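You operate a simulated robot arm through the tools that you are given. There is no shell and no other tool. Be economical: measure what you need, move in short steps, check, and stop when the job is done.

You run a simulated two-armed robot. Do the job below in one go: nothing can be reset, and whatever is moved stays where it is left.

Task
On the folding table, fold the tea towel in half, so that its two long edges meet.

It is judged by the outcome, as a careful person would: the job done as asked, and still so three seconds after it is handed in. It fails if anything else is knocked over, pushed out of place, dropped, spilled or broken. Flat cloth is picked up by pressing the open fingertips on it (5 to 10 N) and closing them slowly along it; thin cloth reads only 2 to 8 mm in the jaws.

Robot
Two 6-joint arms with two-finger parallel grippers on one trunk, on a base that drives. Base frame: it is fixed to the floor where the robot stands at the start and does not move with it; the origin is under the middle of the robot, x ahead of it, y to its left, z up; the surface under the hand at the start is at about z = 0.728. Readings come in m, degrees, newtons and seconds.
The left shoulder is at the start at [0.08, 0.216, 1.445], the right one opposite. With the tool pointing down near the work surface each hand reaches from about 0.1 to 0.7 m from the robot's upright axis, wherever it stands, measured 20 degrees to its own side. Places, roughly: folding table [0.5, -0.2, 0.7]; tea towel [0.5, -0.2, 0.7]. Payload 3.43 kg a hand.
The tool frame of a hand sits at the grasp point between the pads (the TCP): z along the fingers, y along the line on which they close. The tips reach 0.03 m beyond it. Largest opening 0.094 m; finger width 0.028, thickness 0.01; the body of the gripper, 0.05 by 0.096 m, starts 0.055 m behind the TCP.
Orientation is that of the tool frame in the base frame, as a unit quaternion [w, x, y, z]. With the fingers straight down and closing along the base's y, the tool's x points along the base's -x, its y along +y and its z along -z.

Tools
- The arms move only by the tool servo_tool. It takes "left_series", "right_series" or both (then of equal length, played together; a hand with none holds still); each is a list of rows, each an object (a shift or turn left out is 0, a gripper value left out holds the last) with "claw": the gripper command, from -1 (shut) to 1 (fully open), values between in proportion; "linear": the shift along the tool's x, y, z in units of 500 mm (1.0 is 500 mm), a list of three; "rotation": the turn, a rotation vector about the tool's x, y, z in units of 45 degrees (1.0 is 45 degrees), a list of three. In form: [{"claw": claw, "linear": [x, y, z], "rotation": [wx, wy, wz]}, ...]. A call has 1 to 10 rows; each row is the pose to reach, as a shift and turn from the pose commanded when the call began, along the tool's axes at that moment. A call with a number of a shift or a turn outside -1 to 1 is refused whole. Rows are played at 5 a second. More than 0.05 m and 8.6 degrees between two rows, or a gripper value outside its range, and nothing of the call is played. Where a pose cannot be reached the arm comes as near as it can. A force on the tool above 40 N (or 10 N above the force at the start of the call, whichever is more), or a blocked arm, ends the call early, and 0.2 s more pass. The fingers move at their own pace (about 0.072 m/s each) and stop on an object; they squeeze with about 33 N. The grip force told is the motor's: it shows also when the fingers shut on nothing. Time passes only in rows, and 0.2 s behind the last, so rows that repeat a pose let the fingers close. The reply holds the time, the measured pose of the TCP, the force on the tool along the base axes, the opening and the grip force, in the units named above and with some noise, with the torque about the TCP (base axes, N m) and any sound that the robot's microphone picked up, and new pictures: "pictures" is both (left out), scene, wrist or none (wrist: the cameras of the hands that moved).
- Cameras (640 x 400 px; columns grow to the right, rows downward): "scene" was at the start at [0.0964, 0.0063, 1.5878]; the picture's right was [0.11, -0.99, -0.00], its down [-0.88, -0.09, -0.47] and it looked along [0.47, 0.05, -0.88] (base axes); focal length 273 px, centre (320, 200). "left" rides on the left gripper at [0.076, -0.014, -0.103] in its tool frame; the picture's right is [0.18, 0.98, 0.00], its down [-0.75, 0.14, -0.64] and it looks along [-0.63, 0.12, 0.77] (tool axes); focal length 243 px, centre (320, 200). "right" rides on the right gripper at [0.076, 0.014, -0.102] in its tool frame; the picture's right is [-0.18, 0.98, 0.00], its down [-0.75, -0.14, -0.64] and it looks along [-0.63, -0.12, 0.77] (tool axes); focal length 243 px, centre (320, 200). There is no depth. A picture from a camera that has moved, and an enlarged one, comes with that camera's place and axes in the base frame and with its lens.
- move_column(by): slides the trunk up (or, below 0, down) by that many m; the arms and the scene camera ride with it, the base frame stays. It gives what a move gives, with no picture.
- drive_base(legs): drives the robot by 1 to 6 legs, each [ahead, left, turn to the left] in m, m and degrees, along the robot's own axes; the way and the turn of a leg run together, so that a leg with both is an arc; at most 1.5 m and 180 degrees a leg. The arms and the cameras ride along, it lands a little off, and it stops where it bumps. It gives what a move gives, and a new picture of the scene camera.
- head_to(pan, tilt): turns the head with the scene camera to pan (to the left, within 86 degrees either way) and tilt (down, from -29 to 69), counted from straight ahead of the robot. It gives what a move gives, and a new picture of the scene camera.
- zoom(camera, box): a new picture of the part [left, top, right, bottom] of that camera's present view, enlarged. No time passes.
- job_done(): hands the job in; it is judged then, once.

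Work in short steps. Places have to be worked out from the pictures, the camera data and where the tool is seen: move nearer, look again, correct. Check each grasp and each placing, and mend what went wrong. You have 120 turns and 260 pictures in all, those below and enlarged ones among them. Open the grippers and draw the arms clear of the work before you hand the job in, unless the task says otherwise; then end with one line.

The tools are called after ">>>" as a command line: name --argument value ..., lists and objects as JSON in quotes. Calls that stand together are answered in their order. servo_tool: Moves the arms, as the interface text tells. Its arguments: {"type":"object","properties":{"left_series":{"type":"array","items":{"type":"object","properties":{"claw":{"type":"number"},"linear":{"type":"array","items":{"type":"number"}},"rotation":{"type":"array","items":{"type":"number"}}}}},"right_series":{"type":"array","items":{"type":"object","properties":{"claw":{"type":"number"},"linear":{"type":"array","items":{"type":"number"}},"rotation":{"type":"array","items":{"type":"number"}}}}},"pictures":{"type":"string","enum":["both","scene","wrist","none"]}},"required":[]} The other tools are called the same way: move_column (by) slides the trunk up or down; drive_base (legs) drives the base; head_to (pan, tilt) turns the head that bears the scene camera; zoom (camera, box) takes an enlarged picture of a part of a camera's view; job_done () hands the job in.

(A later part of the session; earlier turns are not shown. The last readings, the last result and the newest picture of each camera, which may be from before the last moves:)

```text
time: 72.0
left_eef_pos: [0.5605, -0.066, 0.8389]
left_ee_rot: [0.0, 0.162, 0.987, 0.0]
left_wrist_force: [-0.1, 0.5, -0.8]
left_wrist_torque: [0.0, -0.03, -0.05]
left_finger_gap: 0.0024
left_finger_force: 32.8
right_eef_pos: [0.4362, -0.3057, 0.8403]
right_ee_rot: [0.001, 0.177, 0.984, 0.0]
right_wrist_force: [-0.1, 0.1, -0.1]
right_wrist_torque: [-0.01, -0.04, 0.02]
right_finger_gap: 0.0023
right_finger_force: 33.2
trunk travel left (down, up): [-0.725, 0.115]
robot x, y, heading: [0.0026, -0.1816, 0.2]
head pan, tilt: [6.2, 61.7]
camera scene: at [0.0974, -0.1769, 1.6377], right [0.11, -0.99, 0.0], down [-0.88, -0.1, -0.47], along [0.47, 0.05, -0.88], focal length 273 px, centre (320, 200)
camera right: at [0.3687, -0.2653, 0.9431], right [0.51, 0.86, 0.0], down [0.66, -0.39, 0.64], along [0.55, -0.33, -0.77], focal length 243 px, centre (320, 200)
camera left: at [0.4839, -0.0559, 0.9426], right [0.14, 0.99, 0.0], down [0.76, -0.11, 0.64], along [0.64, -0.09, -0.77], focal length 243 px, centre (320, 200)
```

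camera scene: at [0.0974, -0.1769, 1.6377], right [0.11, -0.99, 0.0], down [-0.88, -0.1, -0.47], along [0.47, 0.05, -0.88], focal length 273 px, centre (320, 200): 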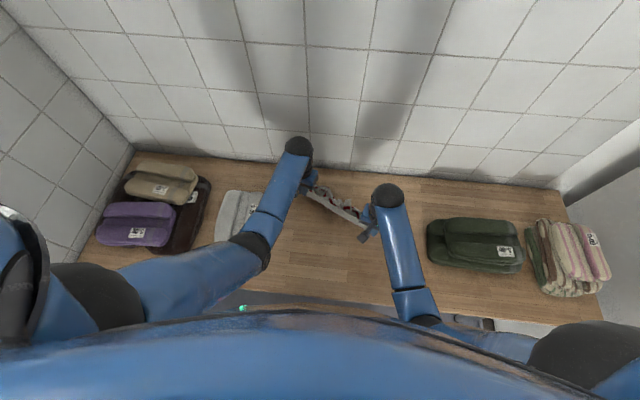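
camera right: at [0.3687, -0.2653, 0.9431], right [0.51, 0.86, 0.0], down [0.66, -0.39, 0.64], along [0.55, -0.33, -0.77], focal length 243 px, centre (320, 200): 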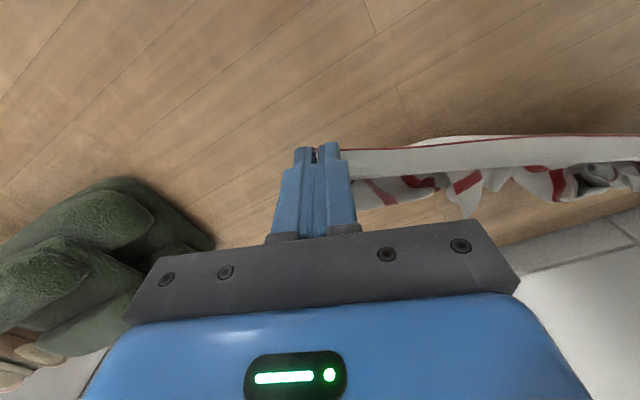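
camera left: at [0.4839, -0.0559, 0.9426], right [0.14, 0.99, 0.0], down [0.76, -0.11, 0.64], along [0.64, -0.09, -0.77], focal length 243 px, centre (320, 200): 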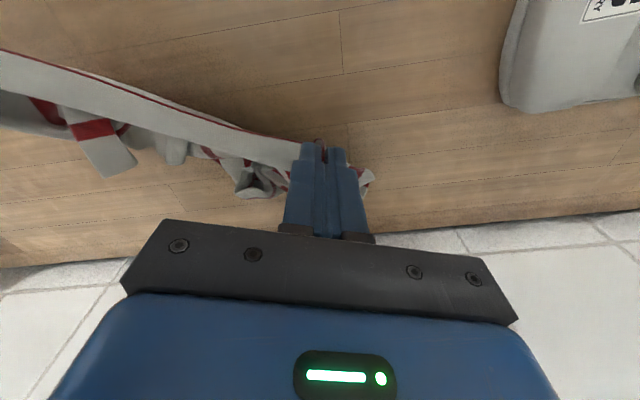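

The near edge hangs cleanly between both hands. I raise the trunk, then lift further while squaring the hands, to let the towel hang open.

>>> move_column --by 0.112

>>> servo_tool --left_series '[{"claw": -1, "linear": [0.025, -0.002, -0.03], "rotation": [0, 0, -0.08]}, {"linear": [0.05, -0.004, -0.06], "rotation": [0, 0, -0.16]}, {"linear": [0.075, -0.005, -0.09], "rotation": [0, 0, -0.25]}, {"linear": [0.1, -0.007, -0.12], "rotation": [0, 0, -0.34]}, {"linear": [0.124, -0.009, -0.15], "rotation": [0, 0, -0.42]}, {"linear": [0.124, -0.009, -0.15], "rotation": [0, 0, -0.42]}]' --right_series '[{"claw": -1, "linear": [-0.026, 0.004, -0.03], "rotation": [0, 0, -0.09]}, {"linear": [-0.052, 0.008, -0.06], "rotation": [0, 0, -0.18]}, {"linear": [-0.078, 0.011, -0.09], "rotation": [0, 0, -0.27]}, {"linear": [-0.104, 0.015, -0.12], "rotation": [0, 0, -0.36]}, {"linear": [-0.13, 0.019, -0.15], "rotation": [0, 0, -0.458]}, {"linear": [-0.13, 0.019, -0.15], "rotation": [0, 0, -0.458]}]' --pictures "both"

```text
time: 73.5
left_eef_pos: [0.5813, -0.0647, 0.9339]
left_ee_rot: [-0.01, 0.162, 0.987, -0.003]
left_wrist_force: [0.0, 0.2, -0.3]
left_wrist_torque: [-0.03, -0.02, -0.03]
left_finger_gap: 0.0023
left_finger_force: 33.0
right_eef_pos: [0.4575, -0.3028, 0.9394]
right_ee_rot: [-0.01, 0.177, 0.984, -0.004]
right_wrist_force: [-0.2, -0.1, -0.1]
right_wrist_torque: [0.01, 0.05, 0.02]
right_finger_gap: 0.0024
right_finger_force: 32.5
trunk travel left (down, up): [-0.837, 0.003]
robot x, y, heading: [-0.0001, -0.185, 0.2]
head pan, tilt: [6.2, 61.7]
```

```text
time: 75.1
left_eef_pos: [0.5209, -0.0484, 1.01]
left_ee_rot: [-0.009, -0.002, 1.0, -0.001]
left_wrist_force: [0.3, 0.3, -0.2]
left_wrist_torque: [-0.02, 0.04, -0.04]
left_finger_gap: 0.0021
left_finger_force: 33.5
right_eef_pos: [0.5213, -0.316, 1.0135]
right_ee_rot: [-0.01, -0.004, 1.0, -0.001]
right_wrist_force: [-0.6, -1.6, 0.7]
right_wrist_torque: [-0.01, 0.02, -0.02]
right_finger_gap: 0.0024
right_finger_force: 32.7
trunk travel left (down, up): [-0.837, 0.003]
robot x, y, heading: [0.0038, -0.183, -0.1]
head pan, tilt: [6.2, 61.7]
stopped in row 6 (left hand): the arm was blocked; the commanded pose is now the measured one
camera scene: at [0.1444, -0.1715, 1.7558], right [0.11, -0.99, 0.0], down [-0.78, -0.09, -0.62], along [0.61, 0.07, -0.79], focal length 273 px, centre (320, 200)
camera right: at [0.4464, -0.3018, 1.1175], right [0.18, 0.98, -0.01], down [0.77, -0.13, 0.63], along [0.62, -0.12, -0.78], focal length 243 px, centre (320, 200)
camera left: at [0.4473, -0.0638, 1.1146], right [-0.19, 0.98, 0.0], down [0.77, 0.15, 0.63], along [0.62, 0.12, -0.78], focal length 243 px, centre (320, 200)
```

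scene: 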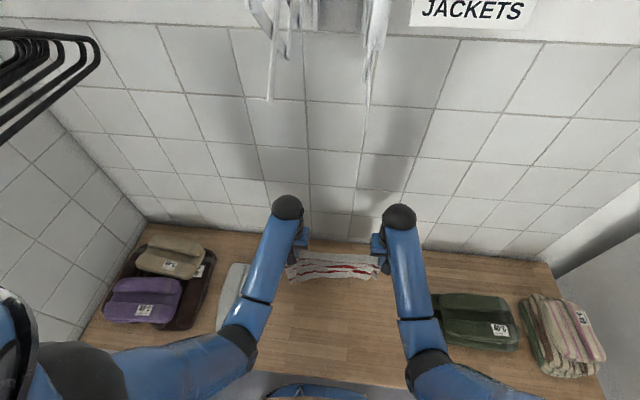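
right: 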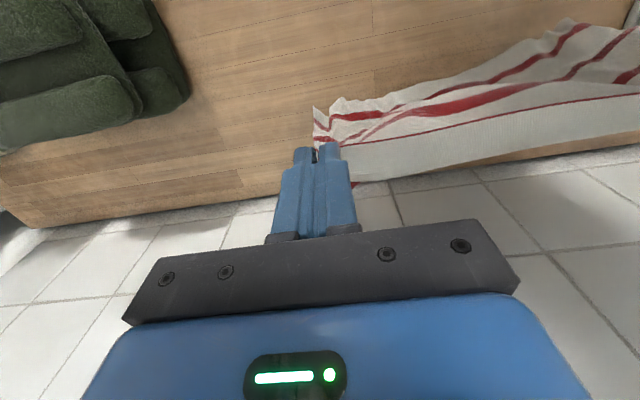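
left: 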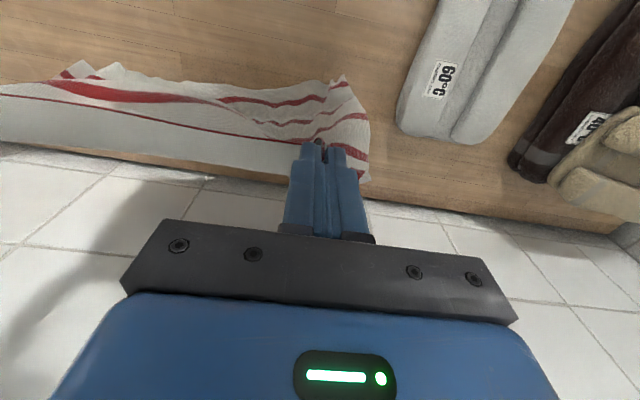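

The towel hangs nearly full length; the lift was blocked at z≈1.01, which is enough. I zoom to inspect it.

>>> zoom --camera "scene" --box '[250, 190, 430, 302]'

>>> zoom --camera "right" --box '[300, 0, 640, 200]'

>>> zoom --camera "left" --box '[0, 40, 400, 240]'

```text
3.56 times, centred on (340, 246) of scene
camera zoom: at [0.1444, -0.1715, 1.7558], right [0.11, -0.99, 0.0], down [-0.78, -0.09, -0.62], along [0.61, 0.07, -0.79], focal length 970 px, centre (249, 36)
```

zoom: 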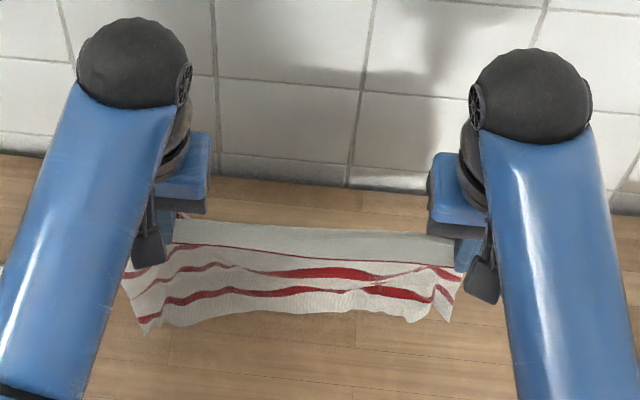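

```text
1.88 times, centred on (470, 100) of right
camera zoom: at [0.4464, -0.3018, 1.1175], right [0.18, 0.98, -0.01], down [0.77, -0.13, 0.63], along [0.62, -0.12, -0.78], focal length 457 px, centre (38, 388)
```

zoom: 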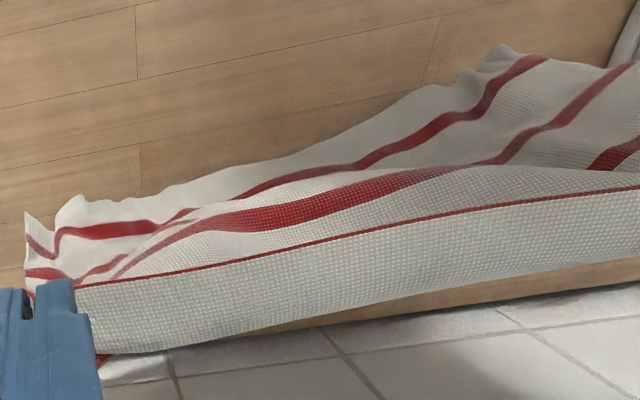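

```text
1.60 times, centred on (200, 140) of left
camera zoom: at [0.4473, -0.0638, 1.1146], right [-0.19, 0.98, 0.0], down [0.77, 0.15, 0.63], along [0.62, 0.12, -0.78], focal length 388 px, centre (512, 296)
```

zoom: 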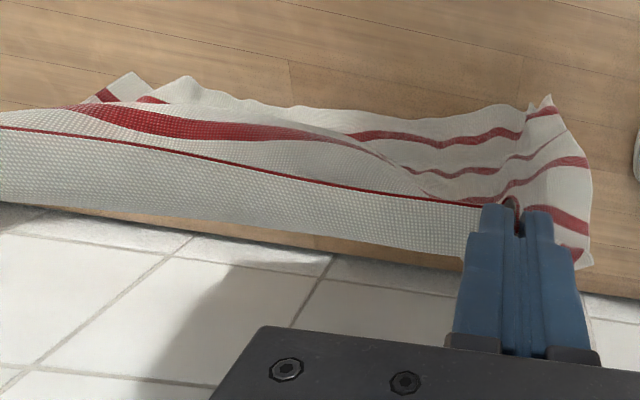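

Excellent: the towel hangs fully open from one long edge, edge side toward me. Plan: bring the hands nearer so the bottom edge drags to x≈0.4, then move forward and down to lay the lower half, then back and down so the held edge lands on the bottom edge.

>>> servo_tool --left_series '[{"claw": -1, "linear": [0.06, 0, 0]}, {"linear": [0.12, 0, 0]}, {"linear": [0.18, 0, 0]}, {"linear": [0.24, 0, 0]}, {"linear": [0.3, 0, 0]}, {"linear": [0.33, 0, 0]}, {"linear": [0.33, 0, 0]}]' --right_series '[{"claw": -1, "linear": [0.06, 0, 0]}, {"linear": [0.12, 0, 0]}, {"linear": [0.18, 0, 0]}, {"linear": [0.24, 0, 0]}, {"linear": [0.3, 0, 0]}, {"linear": [0.33, 0, 0]}, {"linear": [0.33, 0, 0]}]' --pictures "scene"

```text
time: 76.7
left_eef_pos: [0.3545, -0.0497, 1.0132]
left_ee_rot: [-0.01, -0.002, 1.0, -0.001]
left_wrist_force: [0.6, -0.2, 0.2]
left_wrist_torque: [0.02, 0.01, -0.03]
left_finger_gap: 0.0023
left_finger_force: 32.6
right_eef_pos: [0.356, -0.3163, 1.0154]
right_ee_rot: [-0.01, -0.002, 1.0, -0.002]
right_wrist_force: [-0.2, 0.4, 0.4]
right_wrist_torque: [-0.01, 0.0, -0.01]
right_finger_gap: 0.0025
right_finger_force: 32.7
trunk travel left (down, up): [-0.837, 0.003]
robot x, y, heading: [-0.0028, -0.1824, 0.5]
head pan, tilt: [6.2, 61.7]
camera scene: at [0.1432, -0.1716, 1.7554], right [0.11, -0.99, 0.0], down [-0.78, -0.09, -0.61], along [0.61, 0.07, -0.79], focal length 273 px, centre (320, 200)
```

scene: 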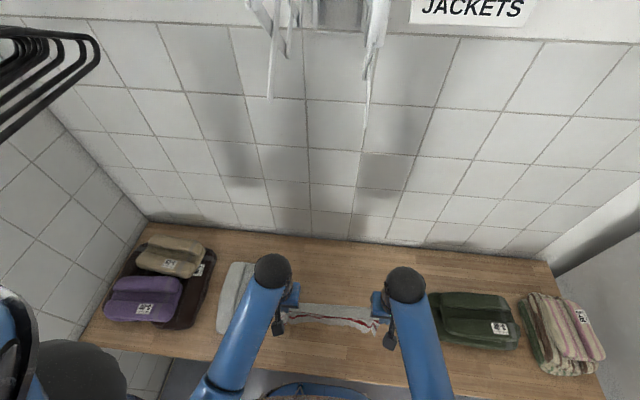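

Reach is fine here. I check the bottom edge before laying.

>>> zoom --camera "scene" --box '[250, 260, 410, 360]'

>>> zoom --camera "left" --box '[0, 0, 400, 240]'

```text
4.00 times, centred on (330, 310) of scene
camera zoom: at [0.1432, -0.1716, 1.7554], right [0.11, -0.99, 0.0], down [-0.78, -0.09, -0.61], along [0.61, 0.07, -0.79], focal length 1091 px, centre (280, -240)
```

zoom: 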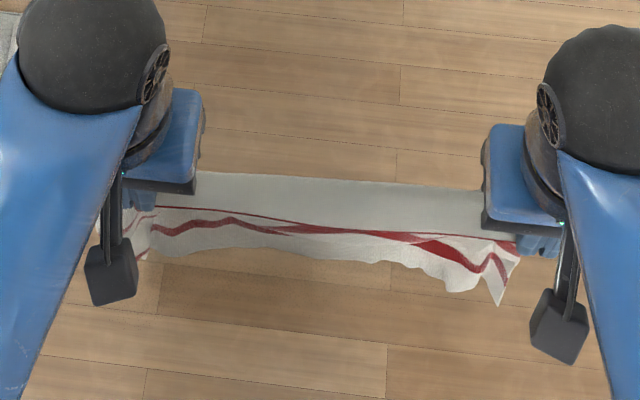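

```text
1.60 times, centred on (200, 120) of left
camera zoom: at [0.282, -0.0645, 1.1181], right [-0.19, 0.98, 0.0], down [0.77, 0.15, 0.63], along [0.61, 0.12, -0.78], focal length 388 px, centre (512, 328)
```

zoom: 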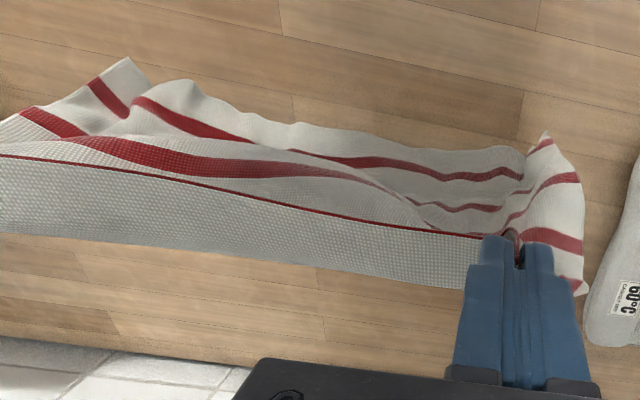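

The bottom edge rests at x≈0.395. I move the hands forward and gradually down to lay the lower half from that edge.

>>> servo_tool --left_series '[{"claw": -1, "linear": [-0.07, 0.004, 0]}, {"linear": [-0.14, 0.008, 0]}, {"linear": [-0.21, 0.008, 0]}, {"linear": [-0.27, 0.008, 0.016]}, {"linear": [-0.32, 0.008, 0.07]}, {"linear": [-0.37, 0.008, 0.13]}, {"linear": [-0.41, 0.008, 0.2]}, {"linear": [-0.44, 0.008, 0.27]}, {"linear": [-0.44, 0.008, 0.27]}]' --right_series '[{"claw": -1, "linear": [-0.07, -0.004, 0]}, {"linear": [-0.14, -0.008, 0]}, {"linear": [-0.21, -0.008, 0]}, {"linear": [-0.27, -0.008, 0.016]}, {"linear": [-0.32, -0.008, 0.07]}, {"linear": [-0.37, -0.008, 0.13]}, {"linear": [-0.41, -0.008, 0.2]}, {"linear": [-0.44, -0.008, 0.27]}, {"linear": [-0.44, -0.008, 0.27]}]' --pictures "both"

>>> zoom --camera "scene" --box '[250, 190, 430, 302]'

```text
time: 78.7
left_eef_pos: [0.5718, -0.046, 0.8729]
left_ee_rot: [-0.01, -0.001, 1.0, -0.001]
left_wrist_force: [0.4, -4.5, 0.1]
left_wrist_torque: [-0.13, -0.03, -0.04]
left_finger_gap: 0.0027
left_finger_force: 33.2
right_eef_pos: [0.5728, -0.3222, 0.8798]
right_ee_rot: [-0.01, 0.0, 1.0, -0.001]
right_wrist_force: [-1.0, 4.7, 0.1]
right_wrist_torque: [0.18, 0.01, 0.03]
right_finger_gap: 0.0023
right_finger_force: 32.7
trunk travel left (down, up): [-0.837, 0.003]
robot x, y, heading: [-0.0, -0.1809, -0.0]
head pan, tilt: [6.2, 61.7]
camera scene: at [0.1443, -0.1713, 1.7561], right [0.11, -0.99, 0.0], down [-0.78, -0.09, -0.62], along [0.62, 0.07, -0.79], focal length 273 px, centre (320, 200)
camera right: at [0.4984, -0.3076, 0.9832], right [0.18, 0.98, -0.01], down [0.77, -0.14, 0.63], along [0.62, -0.12, -0.78], focal length 243 px, centre (320, 200)
camera left: at [0.4985, -0.0603, 0.9782], right [-0.19, 0.98, 0.0], down [0.77, 0.14, 0.63], along [0.62, 0.12, -0.78], focal length 243 px, centre (320, 200)
```

scene: 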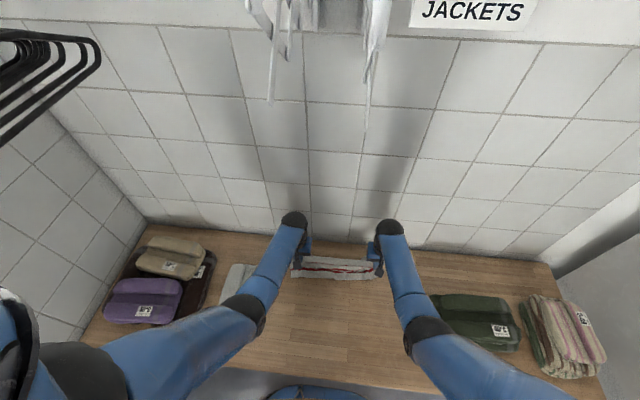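
right: 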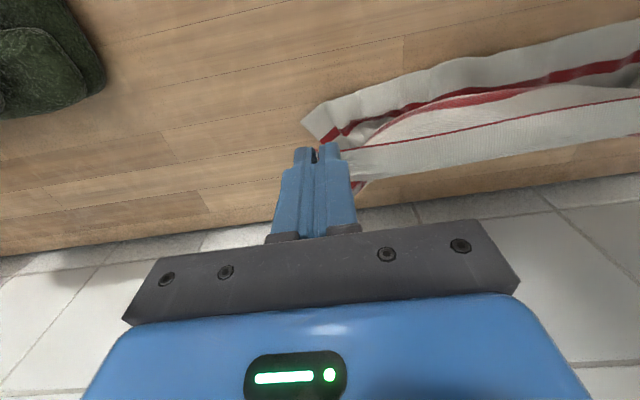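
left: 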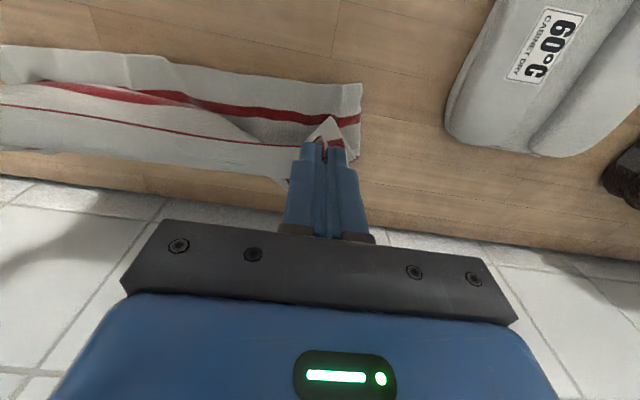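

```text
3.56 times, centred on (340, 246) of scene
camera zoom: at [0.1443, -0.1713, 1.7561], right [0.11, -0.99, 0.0], down [-0.78, -0.09, -0.62], along [0.62, 0.07, -0.79], focal length 970 px, centre (249, 36)
```

zoom: 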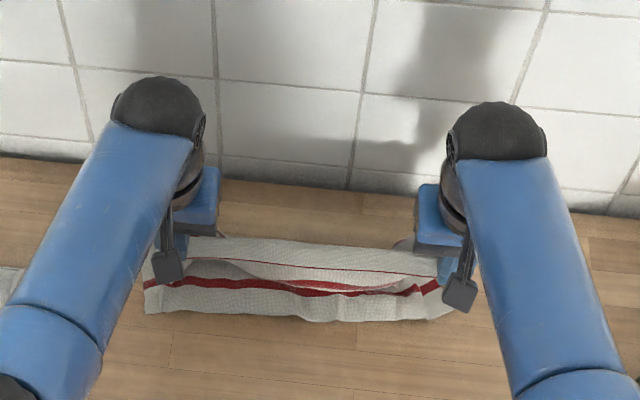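

It already forms a C: bottom edge at x≈0.55–0.58 beneath the hands, with the bulge toward the far side. I lower using the trunk and watch.

>>> move_column --by -0.06

>>> zoom --camera "scene" --box '[240, 160, 420, 272]'

>>> zoom --camera "left" --box '[0, 0, 400, 240]'

>>> zoom --camera "right" --box '[240, 0, 640, 240]'

```text
time: 79.7
left_eef_pos: [0.5552, -0.0476, 0.8312]
left_ee_rot: [0.001, -0.002, 1.0, 0.0]
left_wrist_force: [1.3, -4.7, -0.3]
left_wrist_torque: [-0.11, -0.02, -0.02]
left_finger_gap: 0.0022
left_finger_force: 32.8
right_eef_pos: [0.5567, -0.323, 0.836]
right_ee_rot: [0.001, -0.003, 1.0, -0.001]
right_wrist_force: [0.0, 4.6, -0.5]
right_wrist_torque: [0.15, 0.0, 0.04]
right_finger_gap: 0.0024
right_finger_force: 32.4
trunk travel left (down, up): [-0.777, 0.063]
robot x, y, heading: [0.0015, -0.1819, 0.3]
head pan, tilt: [6.2, 61.7]
```

```text
3.56 times, centred on (330, 216) of scene
camera zoom: at [0.0968, -0.1764, 1.6902], right [0.11, -0.99, 0.0], down [-0.88, -0.1, -0.47], along [0.47, 0.05, -0.88], focal length 970 px, centre (284, 143)
```

zoom: 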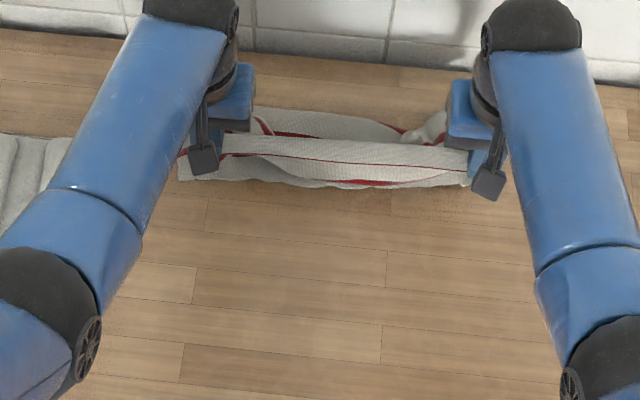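

```text
1.60 times, centred on (200, 120) of left
camera zoom: at [0.4801, -0.0614, 0.9344], right [-0.19, 0.98, 0.0], down [0.75, 0.15, 0.64], along [0.63, 0.12, -0.77], focal length 388 px, centre (512, 328)
```

zoom: 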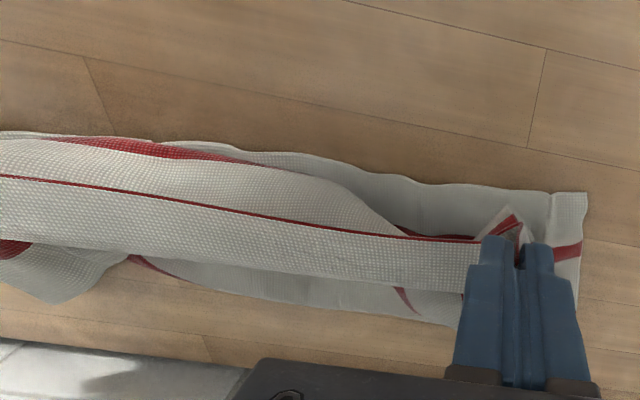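

```text
1.60 times, centred on (440, 120) of right
camera zoom: at [0.4807, -0.3087, 0.9391], right [0.18, 0.98, 0.0], down [0.75, -0.14, 0.64], along [0.63, -0.12, -0.76], focal length 388 px, centre (128, 328)
```

zoom: 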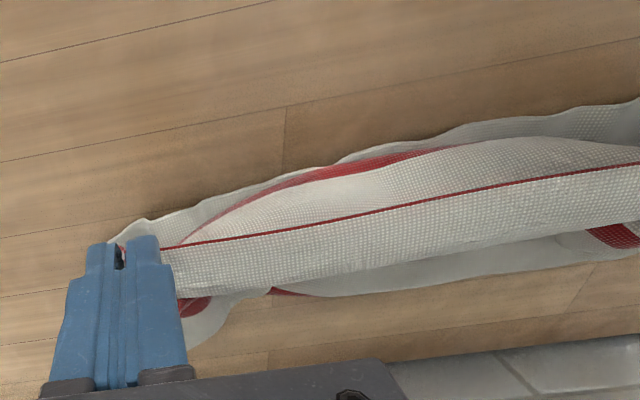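

The cloth swung and part of the bulge fell to the near side. I lift it back to full hang and repeat the laying more slowly.

>>> move_column --by 0.06

>>> servo_tool --left_series '[{"claw": -1, "linear": [0.03, -0.004, -0.07]}, {"linear": [0.06, -0.006, -0.14]}, {"linear": [0.1, -0.006, -0.21]}, {"linear": [0.15, -0.006, -0.27]}, {"linear": [0.21, -0.006, -0.275]}, {"linear": [0.27, -0.006, -0.275]}, {"linear": [0.33, -0.006, -0.275]}, {"linear": [0.39, -0.006, -0.275]}, {"linear": [0.43, -0.006, -0.275]}, {"linear": [0.43, -0.006, -0.275]}]' --right_series '[{"claw": -1, "linear": [0.03, 0.004, -0.07]}, {"linear": [0.06, 0.006, -0.14]}, {"linear": [0.1, 0.006, -0.21]}, {"linear": [0.15, 0.006, -0.27]}, {"linear": [0.21, 0.006, -0.275]}, {"linear": [0.27, 0.006, -0.275]}, {"linear": [0.33, 0.006, -0.275]}, {"linear": [0.39, 0.006, -0.275]}, {"linear": [0.43, 0.006, -0.275]}, {"linear": [0.43, 0.006, -0.275]}]' --pictures "wrist"

>>> zoom --camera "scene" --box '[250, 250, 410, 350]'

```text
time: 80.7
left_eef_pos: [0.5762, -0.0454, 0.8736]
left_ee_rot: [-0.012, -0.003, 1.0, -0.001]
left_wrist_force: [-0.2, -4.8, 0.1]
left_wrist_torque: [-0.15, -0.02, -0.05]
left_finger_gap: 0.0025
left_finger_force: 33.1
right_eef_pos: [0.5782, -0.3222, 0.8783]
right_ee_rot: [-0.01, -0.002, 1.0, -0.001]
right_wrist_force: [-0.4, 5.0, -0.4]
right_wrist_torque: [0.15, 0.01, 0.09]
right_finger_gap: 0.0023
right_finger_force: 33.1
trunk travel left (down, up): [-0.837, 0.003]
robot x, y, heading: [0.0032, -0.1842, 0.2]
head pan, tilt: [6.2, 61.7]
```

```text
time: 82.9
left_eef_pos: [0.3593, -0.049, 1.0143]
left_ee_rot: [-0.01, -0.002, 1.0, -0.001]
left_wrist_force: [0.6, -0.2, 0.2]
left_wrist_torque: [-0.03, 0.02, -0.01]
left_finger_gap: 0.0022
left_finger_force: 33.4
right_eef_pos: [0.3614, -0.3201, 1.0196]
right_ee_rot: [-0.009, -0.003, 1.0, -0.002]
right_wrist_force: [-0.3, 0.3, -0.4]
right_wrist_torque: [0.05, 0.0, -0.01]
right_finger_gap: 0.0024
right_finger_force: 32.9
trunk travel left (down, up): [-0.837, 0.003]
robot x, y, heading: [0.0009, -0.1851, 0.2]
head pan, tilt: [6.2, 61.7]
camera right: at [0.2862, -0.3057, 1.1241], right [0.18, 0.98, -0.01], down [0.77, -0.14, 0.63], along [0.62, -0.12, -0.78], focal length 243 px, centre (320, 200)
camera left: at [0.287, -0.0639, 1.1195], right [-0.19, 0.98, 0.0], down [0.77, 0.15, 0.63], along [0.61, 0.12, -0.78], focal length 243 px, centre (320, 200)
```

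right: 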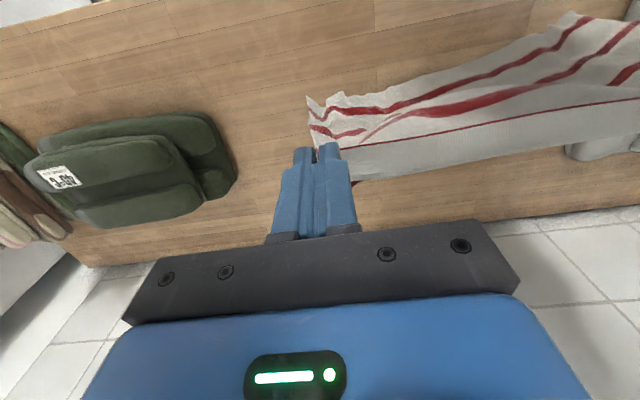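
left: 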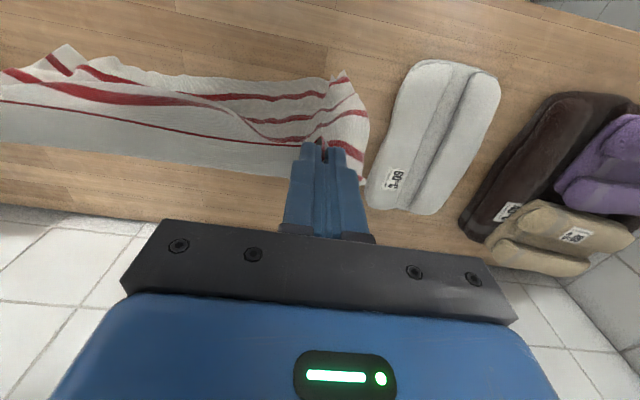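

```text
4.00 times, centred on (330, 300) of scene
camera zoom: at [0.1438, -0.1715, 1.7531], right [0.11, -0.99, 0.0], down [-0.79, -0.09, -0.6], along [0.6, 0.07, -0.8], focal length 1091 px, centre (280, -200)
```

zoom: 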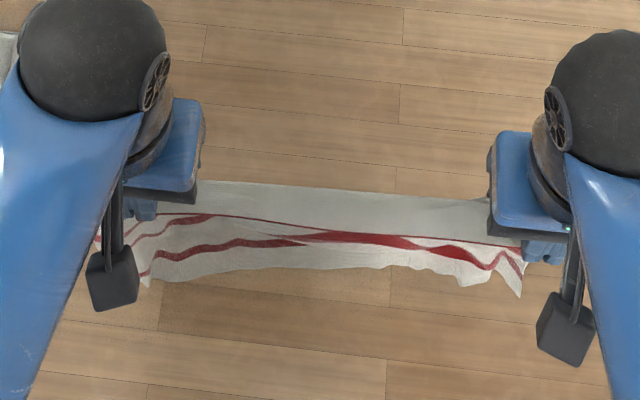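

The towel hangs freely again, bottom just touching at x≈0.37. Now slow forward-and-down motion in small steps.

>>> servo_tool --left_series '[{"claw": -1, "linear": [-0.025, 0.004, 0.012]}, {"linear": [-0.05, 0.006, 0.022]}, {"linear": [-0.075, 0.006, 0.03]}, {"linear": [-0.1, 0.006, 0.038]}, {"linear": [-0.125, 0.006, 0.046]}, {"linear": [-0.15, 0.006, 0.054]}, {"linear": [-0.175, 0.006, 0.062]}, {"linear": [-0.2, 0.006, 0.072]}, {"linear": [-0.225, 0.006, 0.082]}, {"linear": [-0.25, 0.006, 0.092]}]' --right_series '[{"claw": -1, "linear": [-0.025, -0.004, 0.014]}, {"linear": [-0.05, -0.006, 0.028]}, {"linear": [-0.075, -0.006, 0.038]}, {"linear": [-0.1, -0.006, 0.048]}, {"linear": [-0.125, -0.006, 0.056]}, {"linear": [-0.15, -0.006, 0.064]}, {"linear": [-0.175, -0.006, 0.072]}, {"linear": [-0.2, -0.006, 0.082]}, {"linear": [-0.225, -0.006, 0.092]}, {"linear": [-0.25, -0.006, 0.102]}]' --pictures "wrist"

>>> zoom --camera "scene" --box '[250, 210, 410, 310]'

```text
time: 85.1
left_eef_pos: [0.4843, -0.0442, 0.9624]
left_ee_rot: [-0.01, -0.002, 1.0, -0.002]
left_wrist_force: [0.1, -6.2, 0.7]
left_wrist_torque: [-0.14, -0.01, -0.08]
left_finger_gap: 0.0023
left_finger_force: 32.7
right_eef_pos: [0.4868, -0.3218, 0.9654]
right_ee_rot: [-0.011, -0.002, 1.0, -0.002]
right_wrist_force: [-1.5, 4.9, 0.1]
right_wrist_torque: [0.15, 0.02, 0.03]
right_finger_gap: 0.0024
right_finger_force: 33.1
trunk travel left (down, up): [-0.837, 0.003]
robot x, y, heading: [-0.0046, -0.1842, 0.4]
head pan, tilt: [6.2, 61.7]
camera right: at [0.4117, -0.3066, 1.0692], right [0.18, 0.98, -0.01], down [0.77, -0.13, 0.63], along [0.62, -0.12, -0.78], focal length 243 px, centre (320, 200)
camera left: at [0.4112, -0.0592, 1.0695], right [-0.19, 0.98, 0.0], down [0.77, 0.15, 0.63], along [0.61, 0.12, -0.78], focal length 243 px, centre (320, 200)
```

right: 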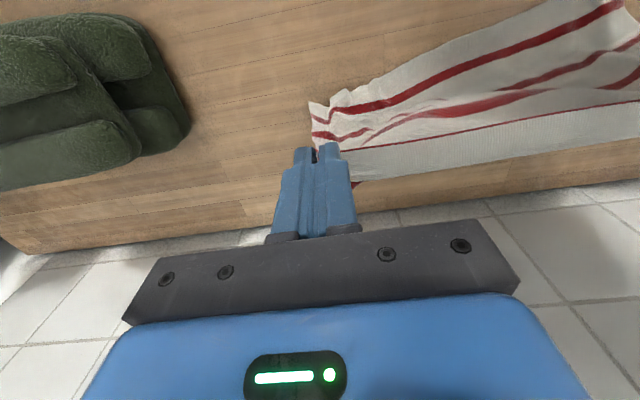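
left: 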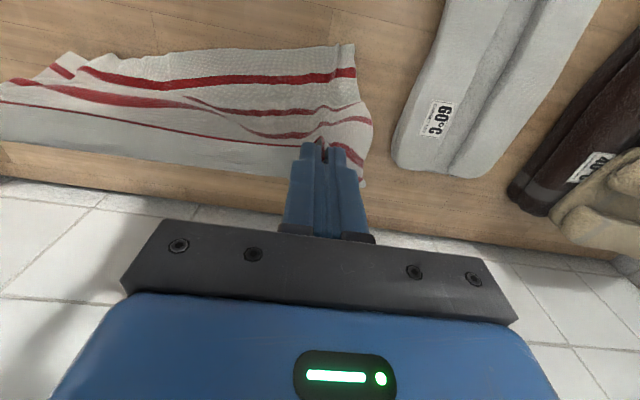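

```text
4.00 times, centred on (330, 260) of scene
camera zoom: at [0.1447, -0.1714, 1.7537], right [0.11, -0.99, 0.0], down [-0.79, -0.09, -0.6], along [0.6, 0.07, -0.8], focal length 1091 px, centre (280, -40)
```

zoom: 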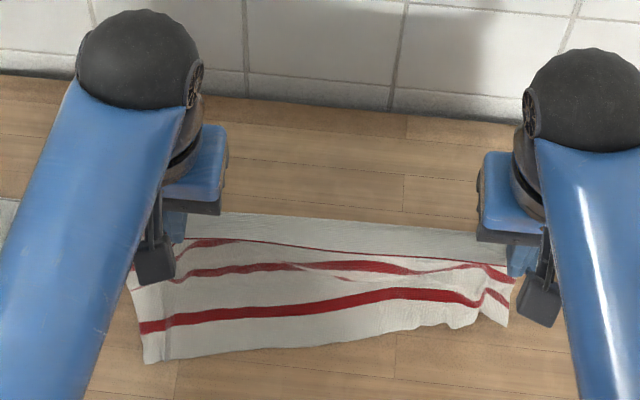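

Now the lower edge trails properly on the near side, though the right side lags (~0.51 vs 0.44). I continue forward and down slowly, with the right hand going a little further.

>>> servo_tool --left_series '[{"claw": -1, "linear": [-0.015, -0.002, 0.014]}, {"linear": [-0.03, -0.004, 0.028]}, {"linear": [-0.045, -0.006, 0.042]}, {"linear": [-0.06, -0.008, 0.056]}, {"linear": [-0.075, -0.008, 0.07]}, {"linear": [-0.09, -0.008, 0.084]}, {"linear": [-0.105, -0.008, 0.1]}, {"linear": [-0.12, -0.008, 0.115]}, {"linear": [-0.12, -0.008, 0.125]}, {"linear": [-0.12, -0.008, 0.125]}]' --right_series '[{"claw": -1, "linear": [-0.024, 0.003, 0.014]}, {"linear": [-0.048, 0.006, 0.028]}, {"linear": [-0.072, 0.01, 0.042]}, {"linear": [-0.096, 0.014, 0.056]}, {"linear": [-0.12, 0.014, 0.07]}, {"linear": [-0.144, 0.014, 0.084]}, {"linear": [-0.168, 0.014, 0.1]}, {"linear": [-0.19, 0.014, 0.115]}, {"linear": [-0.196, 0.014, 0.13]}, {"linear": [-0.196, 0.014, 0.13]}]' --pictures "wrist"

>>> zoom --camera "scene" --box '[250, 190, 410, 290]'

```text
time: 87.5
left_eef_pos: [0.5447, -0.0495, 0.9033]
left_ee_rot: [-0.01, -0.003, 1.0, -0.001]
left_wrist_force: [0.0, -1.0, 0.4]
left_wrist_torque: [0.0, 0.01, 0.0]
left_finger_gap: 0.0021
left_finger_force: 32.9
right_eef_pos: [0.5847, -0.315, 0.8998]
right_ee_rot: [-0.009, -0.003, 1.0, -0.002]
right_wrist_force: [0.6, 0.3, -0.2]
right_wrist_torque: [0.03, 0.0, -0.02]
right_finger_gap: 0.0024
right_finger_force: 32.1
trunk travel left (down, up): [-0.837, 0.003]
robot x, y, heading: [0.0037, -0.1847, -0.0]
head pan, tilt: [6.2, 61.7]
stopped in row 10 (left hand): the arm was blocked; the commanded pose is now the measured one
camera right: at [0.51, -0.2991, 1.0041], right [0.18, 0.98, -0.01], down [0.77, -0.14, 0.63], along [0.62, -0.12, -0.78], focal length 243 px, centre (320, 200)
camera left: at [0.471, -0.0639, 1.0075], right [-0.19, 0.98, 0.0], down [0.77, 0.15, 0.63], along [0.61, 0.12, -0.78], focal length 243 px, centre (320, 200)
```

right: 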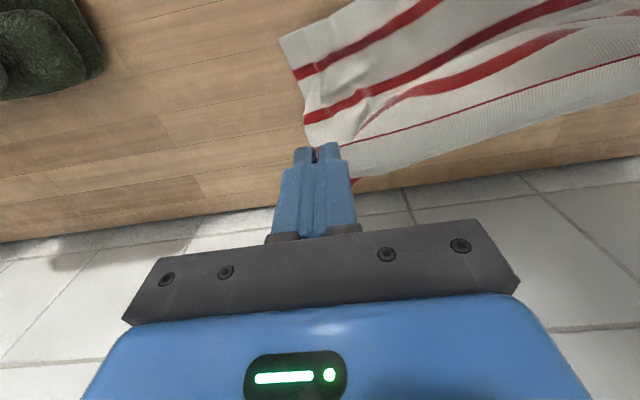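
left: 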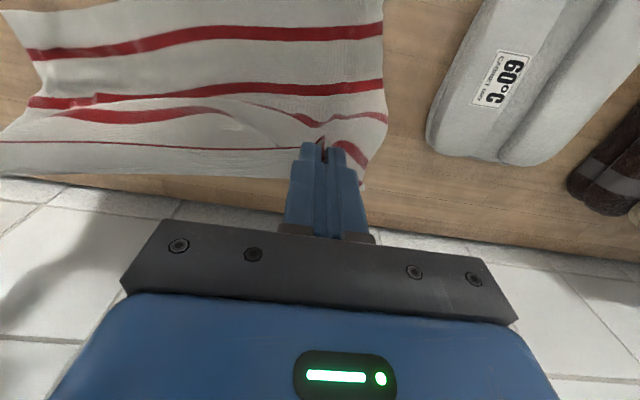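

```text
4.00 times, centred on (330, 240) of scene
camera zoom: at [0.1451, -0.1713, 1.7541], right [0.11, -0.99, 0.0], down [-0.79, -0.09, -0.61], along [0.6, 0.07, -0.79], focal length 1091 px, centre (280, 40)
```

zoom: 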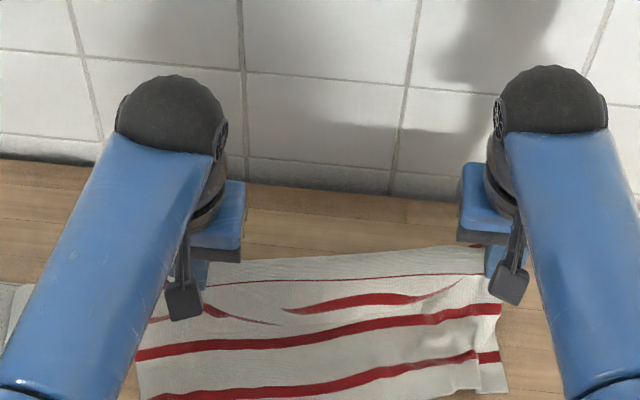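

Very good: the lower half lies flat with the bottom edge on the near side. I zoom for the bottom edge position and continue a bit forward/down so about half is laid.

>>> servo_tool --left_series '[{"claw": -1, "linear": [-0.012, 0, 0.014]}, {"linear": [-0.024, 0, 0.028]}, {"linear": [-0.036, 0, 0.042]}, {"linear": [-0.05, 0, 0.056]}, {"linear": [-0.06, 0, 0.07]}, {"linear": [-0.06, 0, 0.07]}]' --right_series '[{"claw": -1, "linear": [-0.02, 0, 0.014]}, {"linear": [-0.04, 0, 0.028]}, {"linear": [-0.06, 0, 0.042]}, {"linear": [-0.08, 0, 0.056]}, {"linear": [-0.09, 0, 0.07]}, {"linear": [-0.09, 0, 0.07]}]' --pictures "both"

>>> zoom --camera "scene" --box '[250, 200, 410, 300]'

```text
time: 89.1
left_eef_pos: [0.5695, -0.0487, 0.873]
left_ee_rot: [-0.006, -0.002, 1.0, -0.002]
left_wrist_force: [-0.1, -2.4, -0.9]
left_wrist_torque: [-0.09, 0.0, 0.0]
left_finger_gap: 0.0025
left_finger_force: 32.6
right_eef_pos: [0.6287, -0.3116, 0.8666]
right_ee_rot: [-0.007, -0.002, 1.0, -0.002]
right_wrist_force: [-0.3, 2.0, 0.9]
right_wrist_torque: [0.03, 0.04, 0.02]
right_finger_gap: 0.0022
right_finger_force: 33.1
trunk travel left (down, up): [-0.837, 0.003]
robot x, y, heading: [0.002, -0.1842, 0.1]
head pan, tilt: [6.2, 61.7]
stopped in row 6 (right hand): the arm was blocked; the commanded pose is now the measured one
camera scene: at [0.1556, -0.17, 1.7597], right [0.11, -0.99, 0.0], down [-0.76, -0.09, -0.64], along [0.63, 0.07, -0.77], focal length 273 px, centre (320, 200)
camera right: at [0.5532, -0.2976, 0.9702], right [0.18, 0.98, -0.01], down [0.76, -0.14, 0.63], along [0.62, -0.12, -0.77], focal length 243 px, centre (320, 200)
camera left: at [0.4944, -0.0631, 0.978], right [-0.19, 0.98, 0.0], down [0.76, 0.15, 0.63], along [0.62, 0.12, -0.77], focal length 243 px, centre (320, 200)
```

scene: 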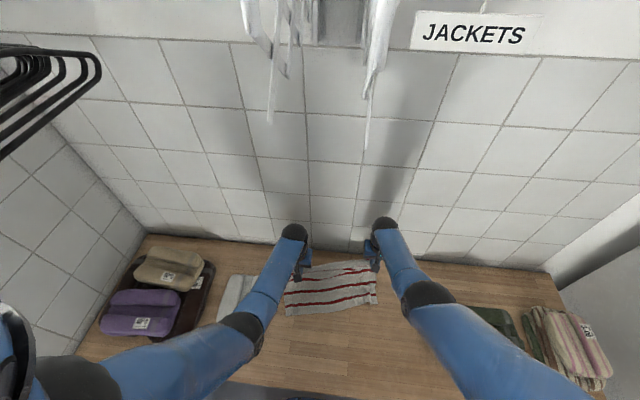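
right: 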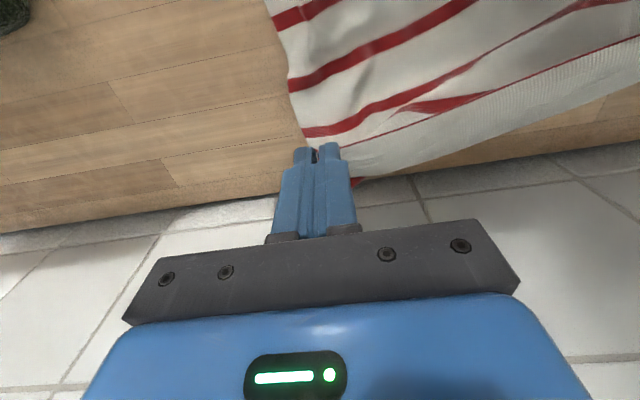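
left: 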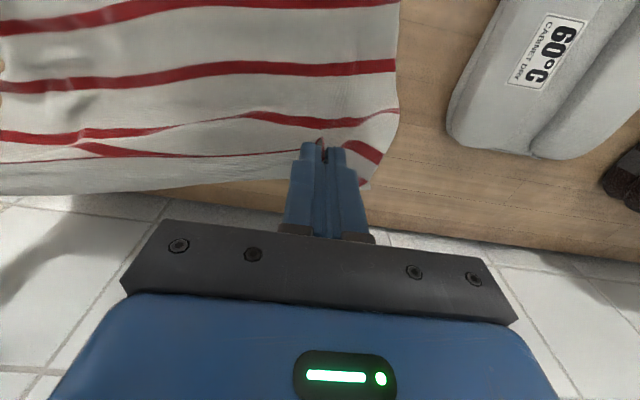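

```text
4.00 times, centred on (330, 250) of scene
camera zoom: at [0.1556, -0.17, 1.7597], right [0.11, -0.99, 0.0], down [-0.76, -0.09, -0.64], along [0.63, 0.07, -0.77], focal length 1091 px, centre (280, 0)
```

zoom: 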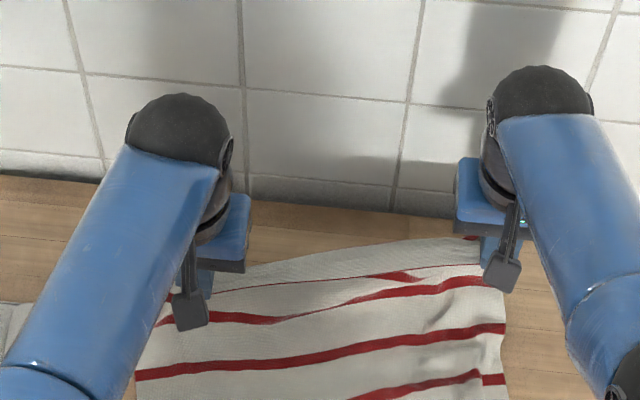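

About half is laid; bottom edge runs from ≈(0.446, −0.02) to ≈(0.532, −0.344). The torso leans at this extension, so I lower the trunk 5 cm before the return move.

>>> move_column --by -0.05

>>> head_to --pan 6.2 --tilt 61.7

>>> zoom --camera "scene" --box '[250, 170, 410, 270]'

```text
time: 90.0
left_eef_pos: [0.5558, -0.0496, 0.8362]
left_ee_rot: [0.002, -0.002, 1.0, -0.001]
left_wrist_force: [0.3, -1.7, 0.2]
left_wrist_torque: [-0.05, 0.02, 0.01]
left_finger_gap: 0.0023
left_finger_force: 32.9
right_eef_pos: [0.6145, -0.3145, 0.8304]
right_ee_rot: [0.001, -0.002, 1.0, 0.0]
right_wrist_force: [0.0, 2.8, -0.4]
right_wrist_torque: [0.08, 0.04, 0.02]
right_finger_gap: 0.0024
right_finger_force: 32.7
trunk travel left (down, up): [-0.787, 0.053]
robot x, y, heading: [0.0024, -0.1835, 0.2]
head pan, tilt: [6.2, 61.7]
```

```text
time: 90.6
left_eef_pos: [0.5548, -0.0496, 0.8348]
left_ee_rot: [0.002, -0.003, 1.0, 0.0]
left_wrist_force: [0.9, -1.5, 0.6]
left_wrist_torque: [-0.1, -0.03, 0.0]
left_finger_gap: 0.0025
left_finger_force: 32.7
right_eef_pos: [0.6122, -0.3138, 0.8305]
right_ee_rot: [0.002, -0.002, 1.0, -0.001]
right_wrist_force: [-1.4, 1.8, -0.6]
right_wrist_torque: [0.08, 0.06, 0.03]
right_finger_gap: 0.0025
right_finger_force: 33.2
trunk travel left (down, up): [-0.787, 0.053]
robot x, y, heading: [0.0017, -0.1829, 0.2]
head pan, tilt: [6.2, 61.7]
camera scene: at [0.1028, -0.1752, 1.6994], right [0.11, -0.99, 0.0], down [-0.88, -0.1, -0.47], along [0.47, 0.05, -0.88], focal length 273 px, centre (320, 200)
```

scene: 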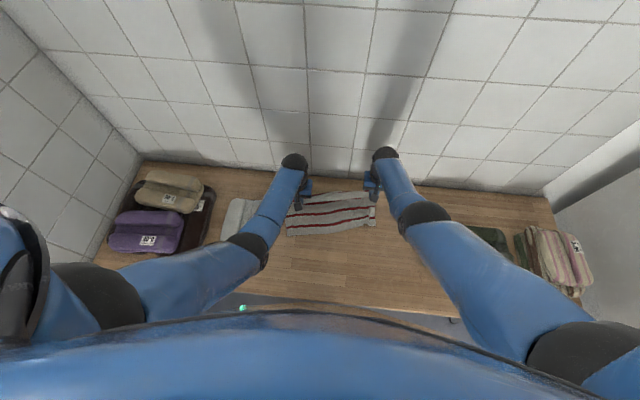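

```text
4.00 times, centred on (330, 220) of scene
camera zoom: at [0.1028, -0.1752, 1.6994], right [0.11, -0.99, 0.0], down [-0.88, -0.1, -0.47], along [0.47, 0.05, -0.88], focal length 1091 px, centre (280, 120)
```

zoom: 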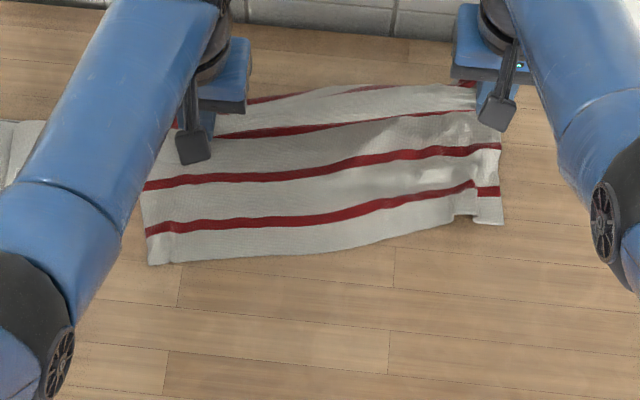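

The lower half lies flat with a straight bottom edge from (0.454, −0.016) to (0.532, −0.344). Now I bring the held edge back over it and down, turning the hands slightly to match the slant.

>>> servo_tool --left_series '[{"claw": -1, "linear": [0.02, 0.001, -0.01], "rotation": [0, 0, -0.04]}, {"linear": [0.04, 0.002, -0.01], "rotation": [0, 0, -0.08]}, {"linear": [0.065, 0.003, 0], "rotation": [0, 0, -0.12]}, {"linear": [0.09, 0.004, 0.015], "rotation": [0, 0, -0.16]}, {"linear": [0.115, 0.006, 0.035], "rotation": [0, 0, -0.2]}, {"linear": [0.14, 0.007, 0.06], "rotation": [0, 0, -0.25]}, {"linear": [0.158, 0.008, 0.08], "rotation": [0, 0, -0.28]}, {"linear": [0.158, 0.008, 0.095], "rotation": [0, 0, -0.28]}, {"linear": [0.158, 0.008, 0.095], "rotation": [0, 0, -0.28]}]' --right_series '[{"claw": -1, "linear": [0.02, 0.002, -0.01], "rotation": [0, 0, -0.04]}, {"linear": [0.04, 0.004, -0.01], "rotation": [0, 0, -0.08]}, {"linear": [0.065, 0.006, 0], "rotation": [0, 0, -0.12]}, {"linear": [0.09, 0.008, 0.015], "rotation": [0, 0, -0.16]}, {"linear": [0.115, 0.01, 0.035], "rotation": [0, 0, -0.2]}, {"linear": [0.14, 0.013, 0.06], "rotation": [0, 0, -0.25]}, {"linear": [0.15, 0.014, 0.075], "rotation": [0, 0, -0.28]}, {"linear": [0.15, 0.014, 0.088], "rotation": [0, 0, -0.28]}, {"linear": [0.15, 0.014, 0.088], "rotation": [0, 0, -0.28]}]' --pictures "wrist"

>>> zoom --camera "scene" --box '[250, 170, 410, 270]'

```text
time: 92.6
left_eef_pos: [0.4727, -0.0452, 0.79]
left_ee_rot: [0.003, -0.112, 0.994, 0.0]
left_wrist_force: [-0.6, -0.3, 0.2]
left_wrist_torque: [0.01, -0.05, -0.01]
left_finger_gap: 0.0024
left_finger_force: 33.2
right_eef_pos: [0.5342, -0.3075, 0.7892]
right_ee_rot: [0.002, -0.111, 0.994, 0.0]
right_wrist_force: [0.0, -0.1, 0.7]
right_wrist_torque: [-0.02, -0.01, -0.04]
right_finger_gap: 0.0023
right_finger_force: 32.5
trunk travel left (down, up): [-0.787, 0.053]
robot x, y, heading: [0.0023, -0.1823, 0.4]
head pan, tilt: [6.2, 61.7]
camera right: at [0.456, -0.3095, 0.8907], right [-0.04, 1.0, 0.0], down [0.76, 0.03, 0.65], along [0.65, 0.02, -0.76], focal length 243 px, centre (320, 200)
camera left: at [0.4015, -0.0771, 0.8935], right [-0.4, 0.92, 0.0], down [0.7, 0.31, 0.65], along [0.59, 0.26, -0.76], focal length 243 px, centre (320, 200)
```

right: 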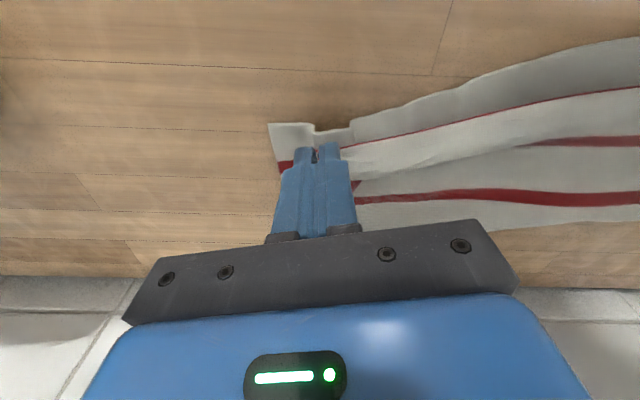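
left: 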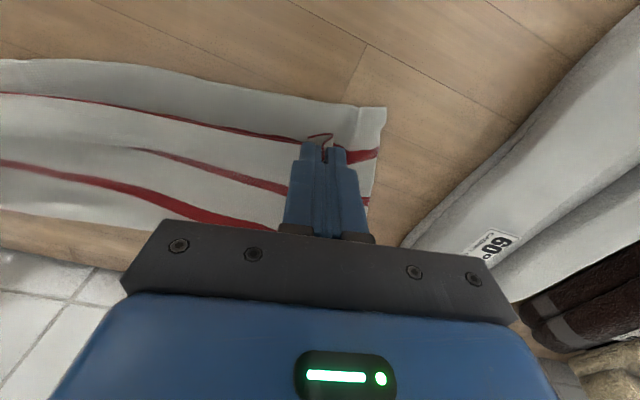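

```text
4.00 times, centred on (330, 220) of scene
camera zoom: at [0.0977, -0.1756, 1.6998], right [0.11, -0.99, 0.0], down [-0.88, -0.1, -0.47], along [0.47, 0.05, -0.88], focal length 1091 px, centre (280, 120)
```

zoom: 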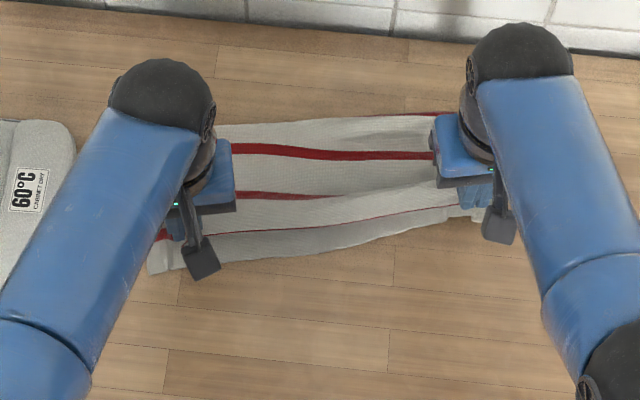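

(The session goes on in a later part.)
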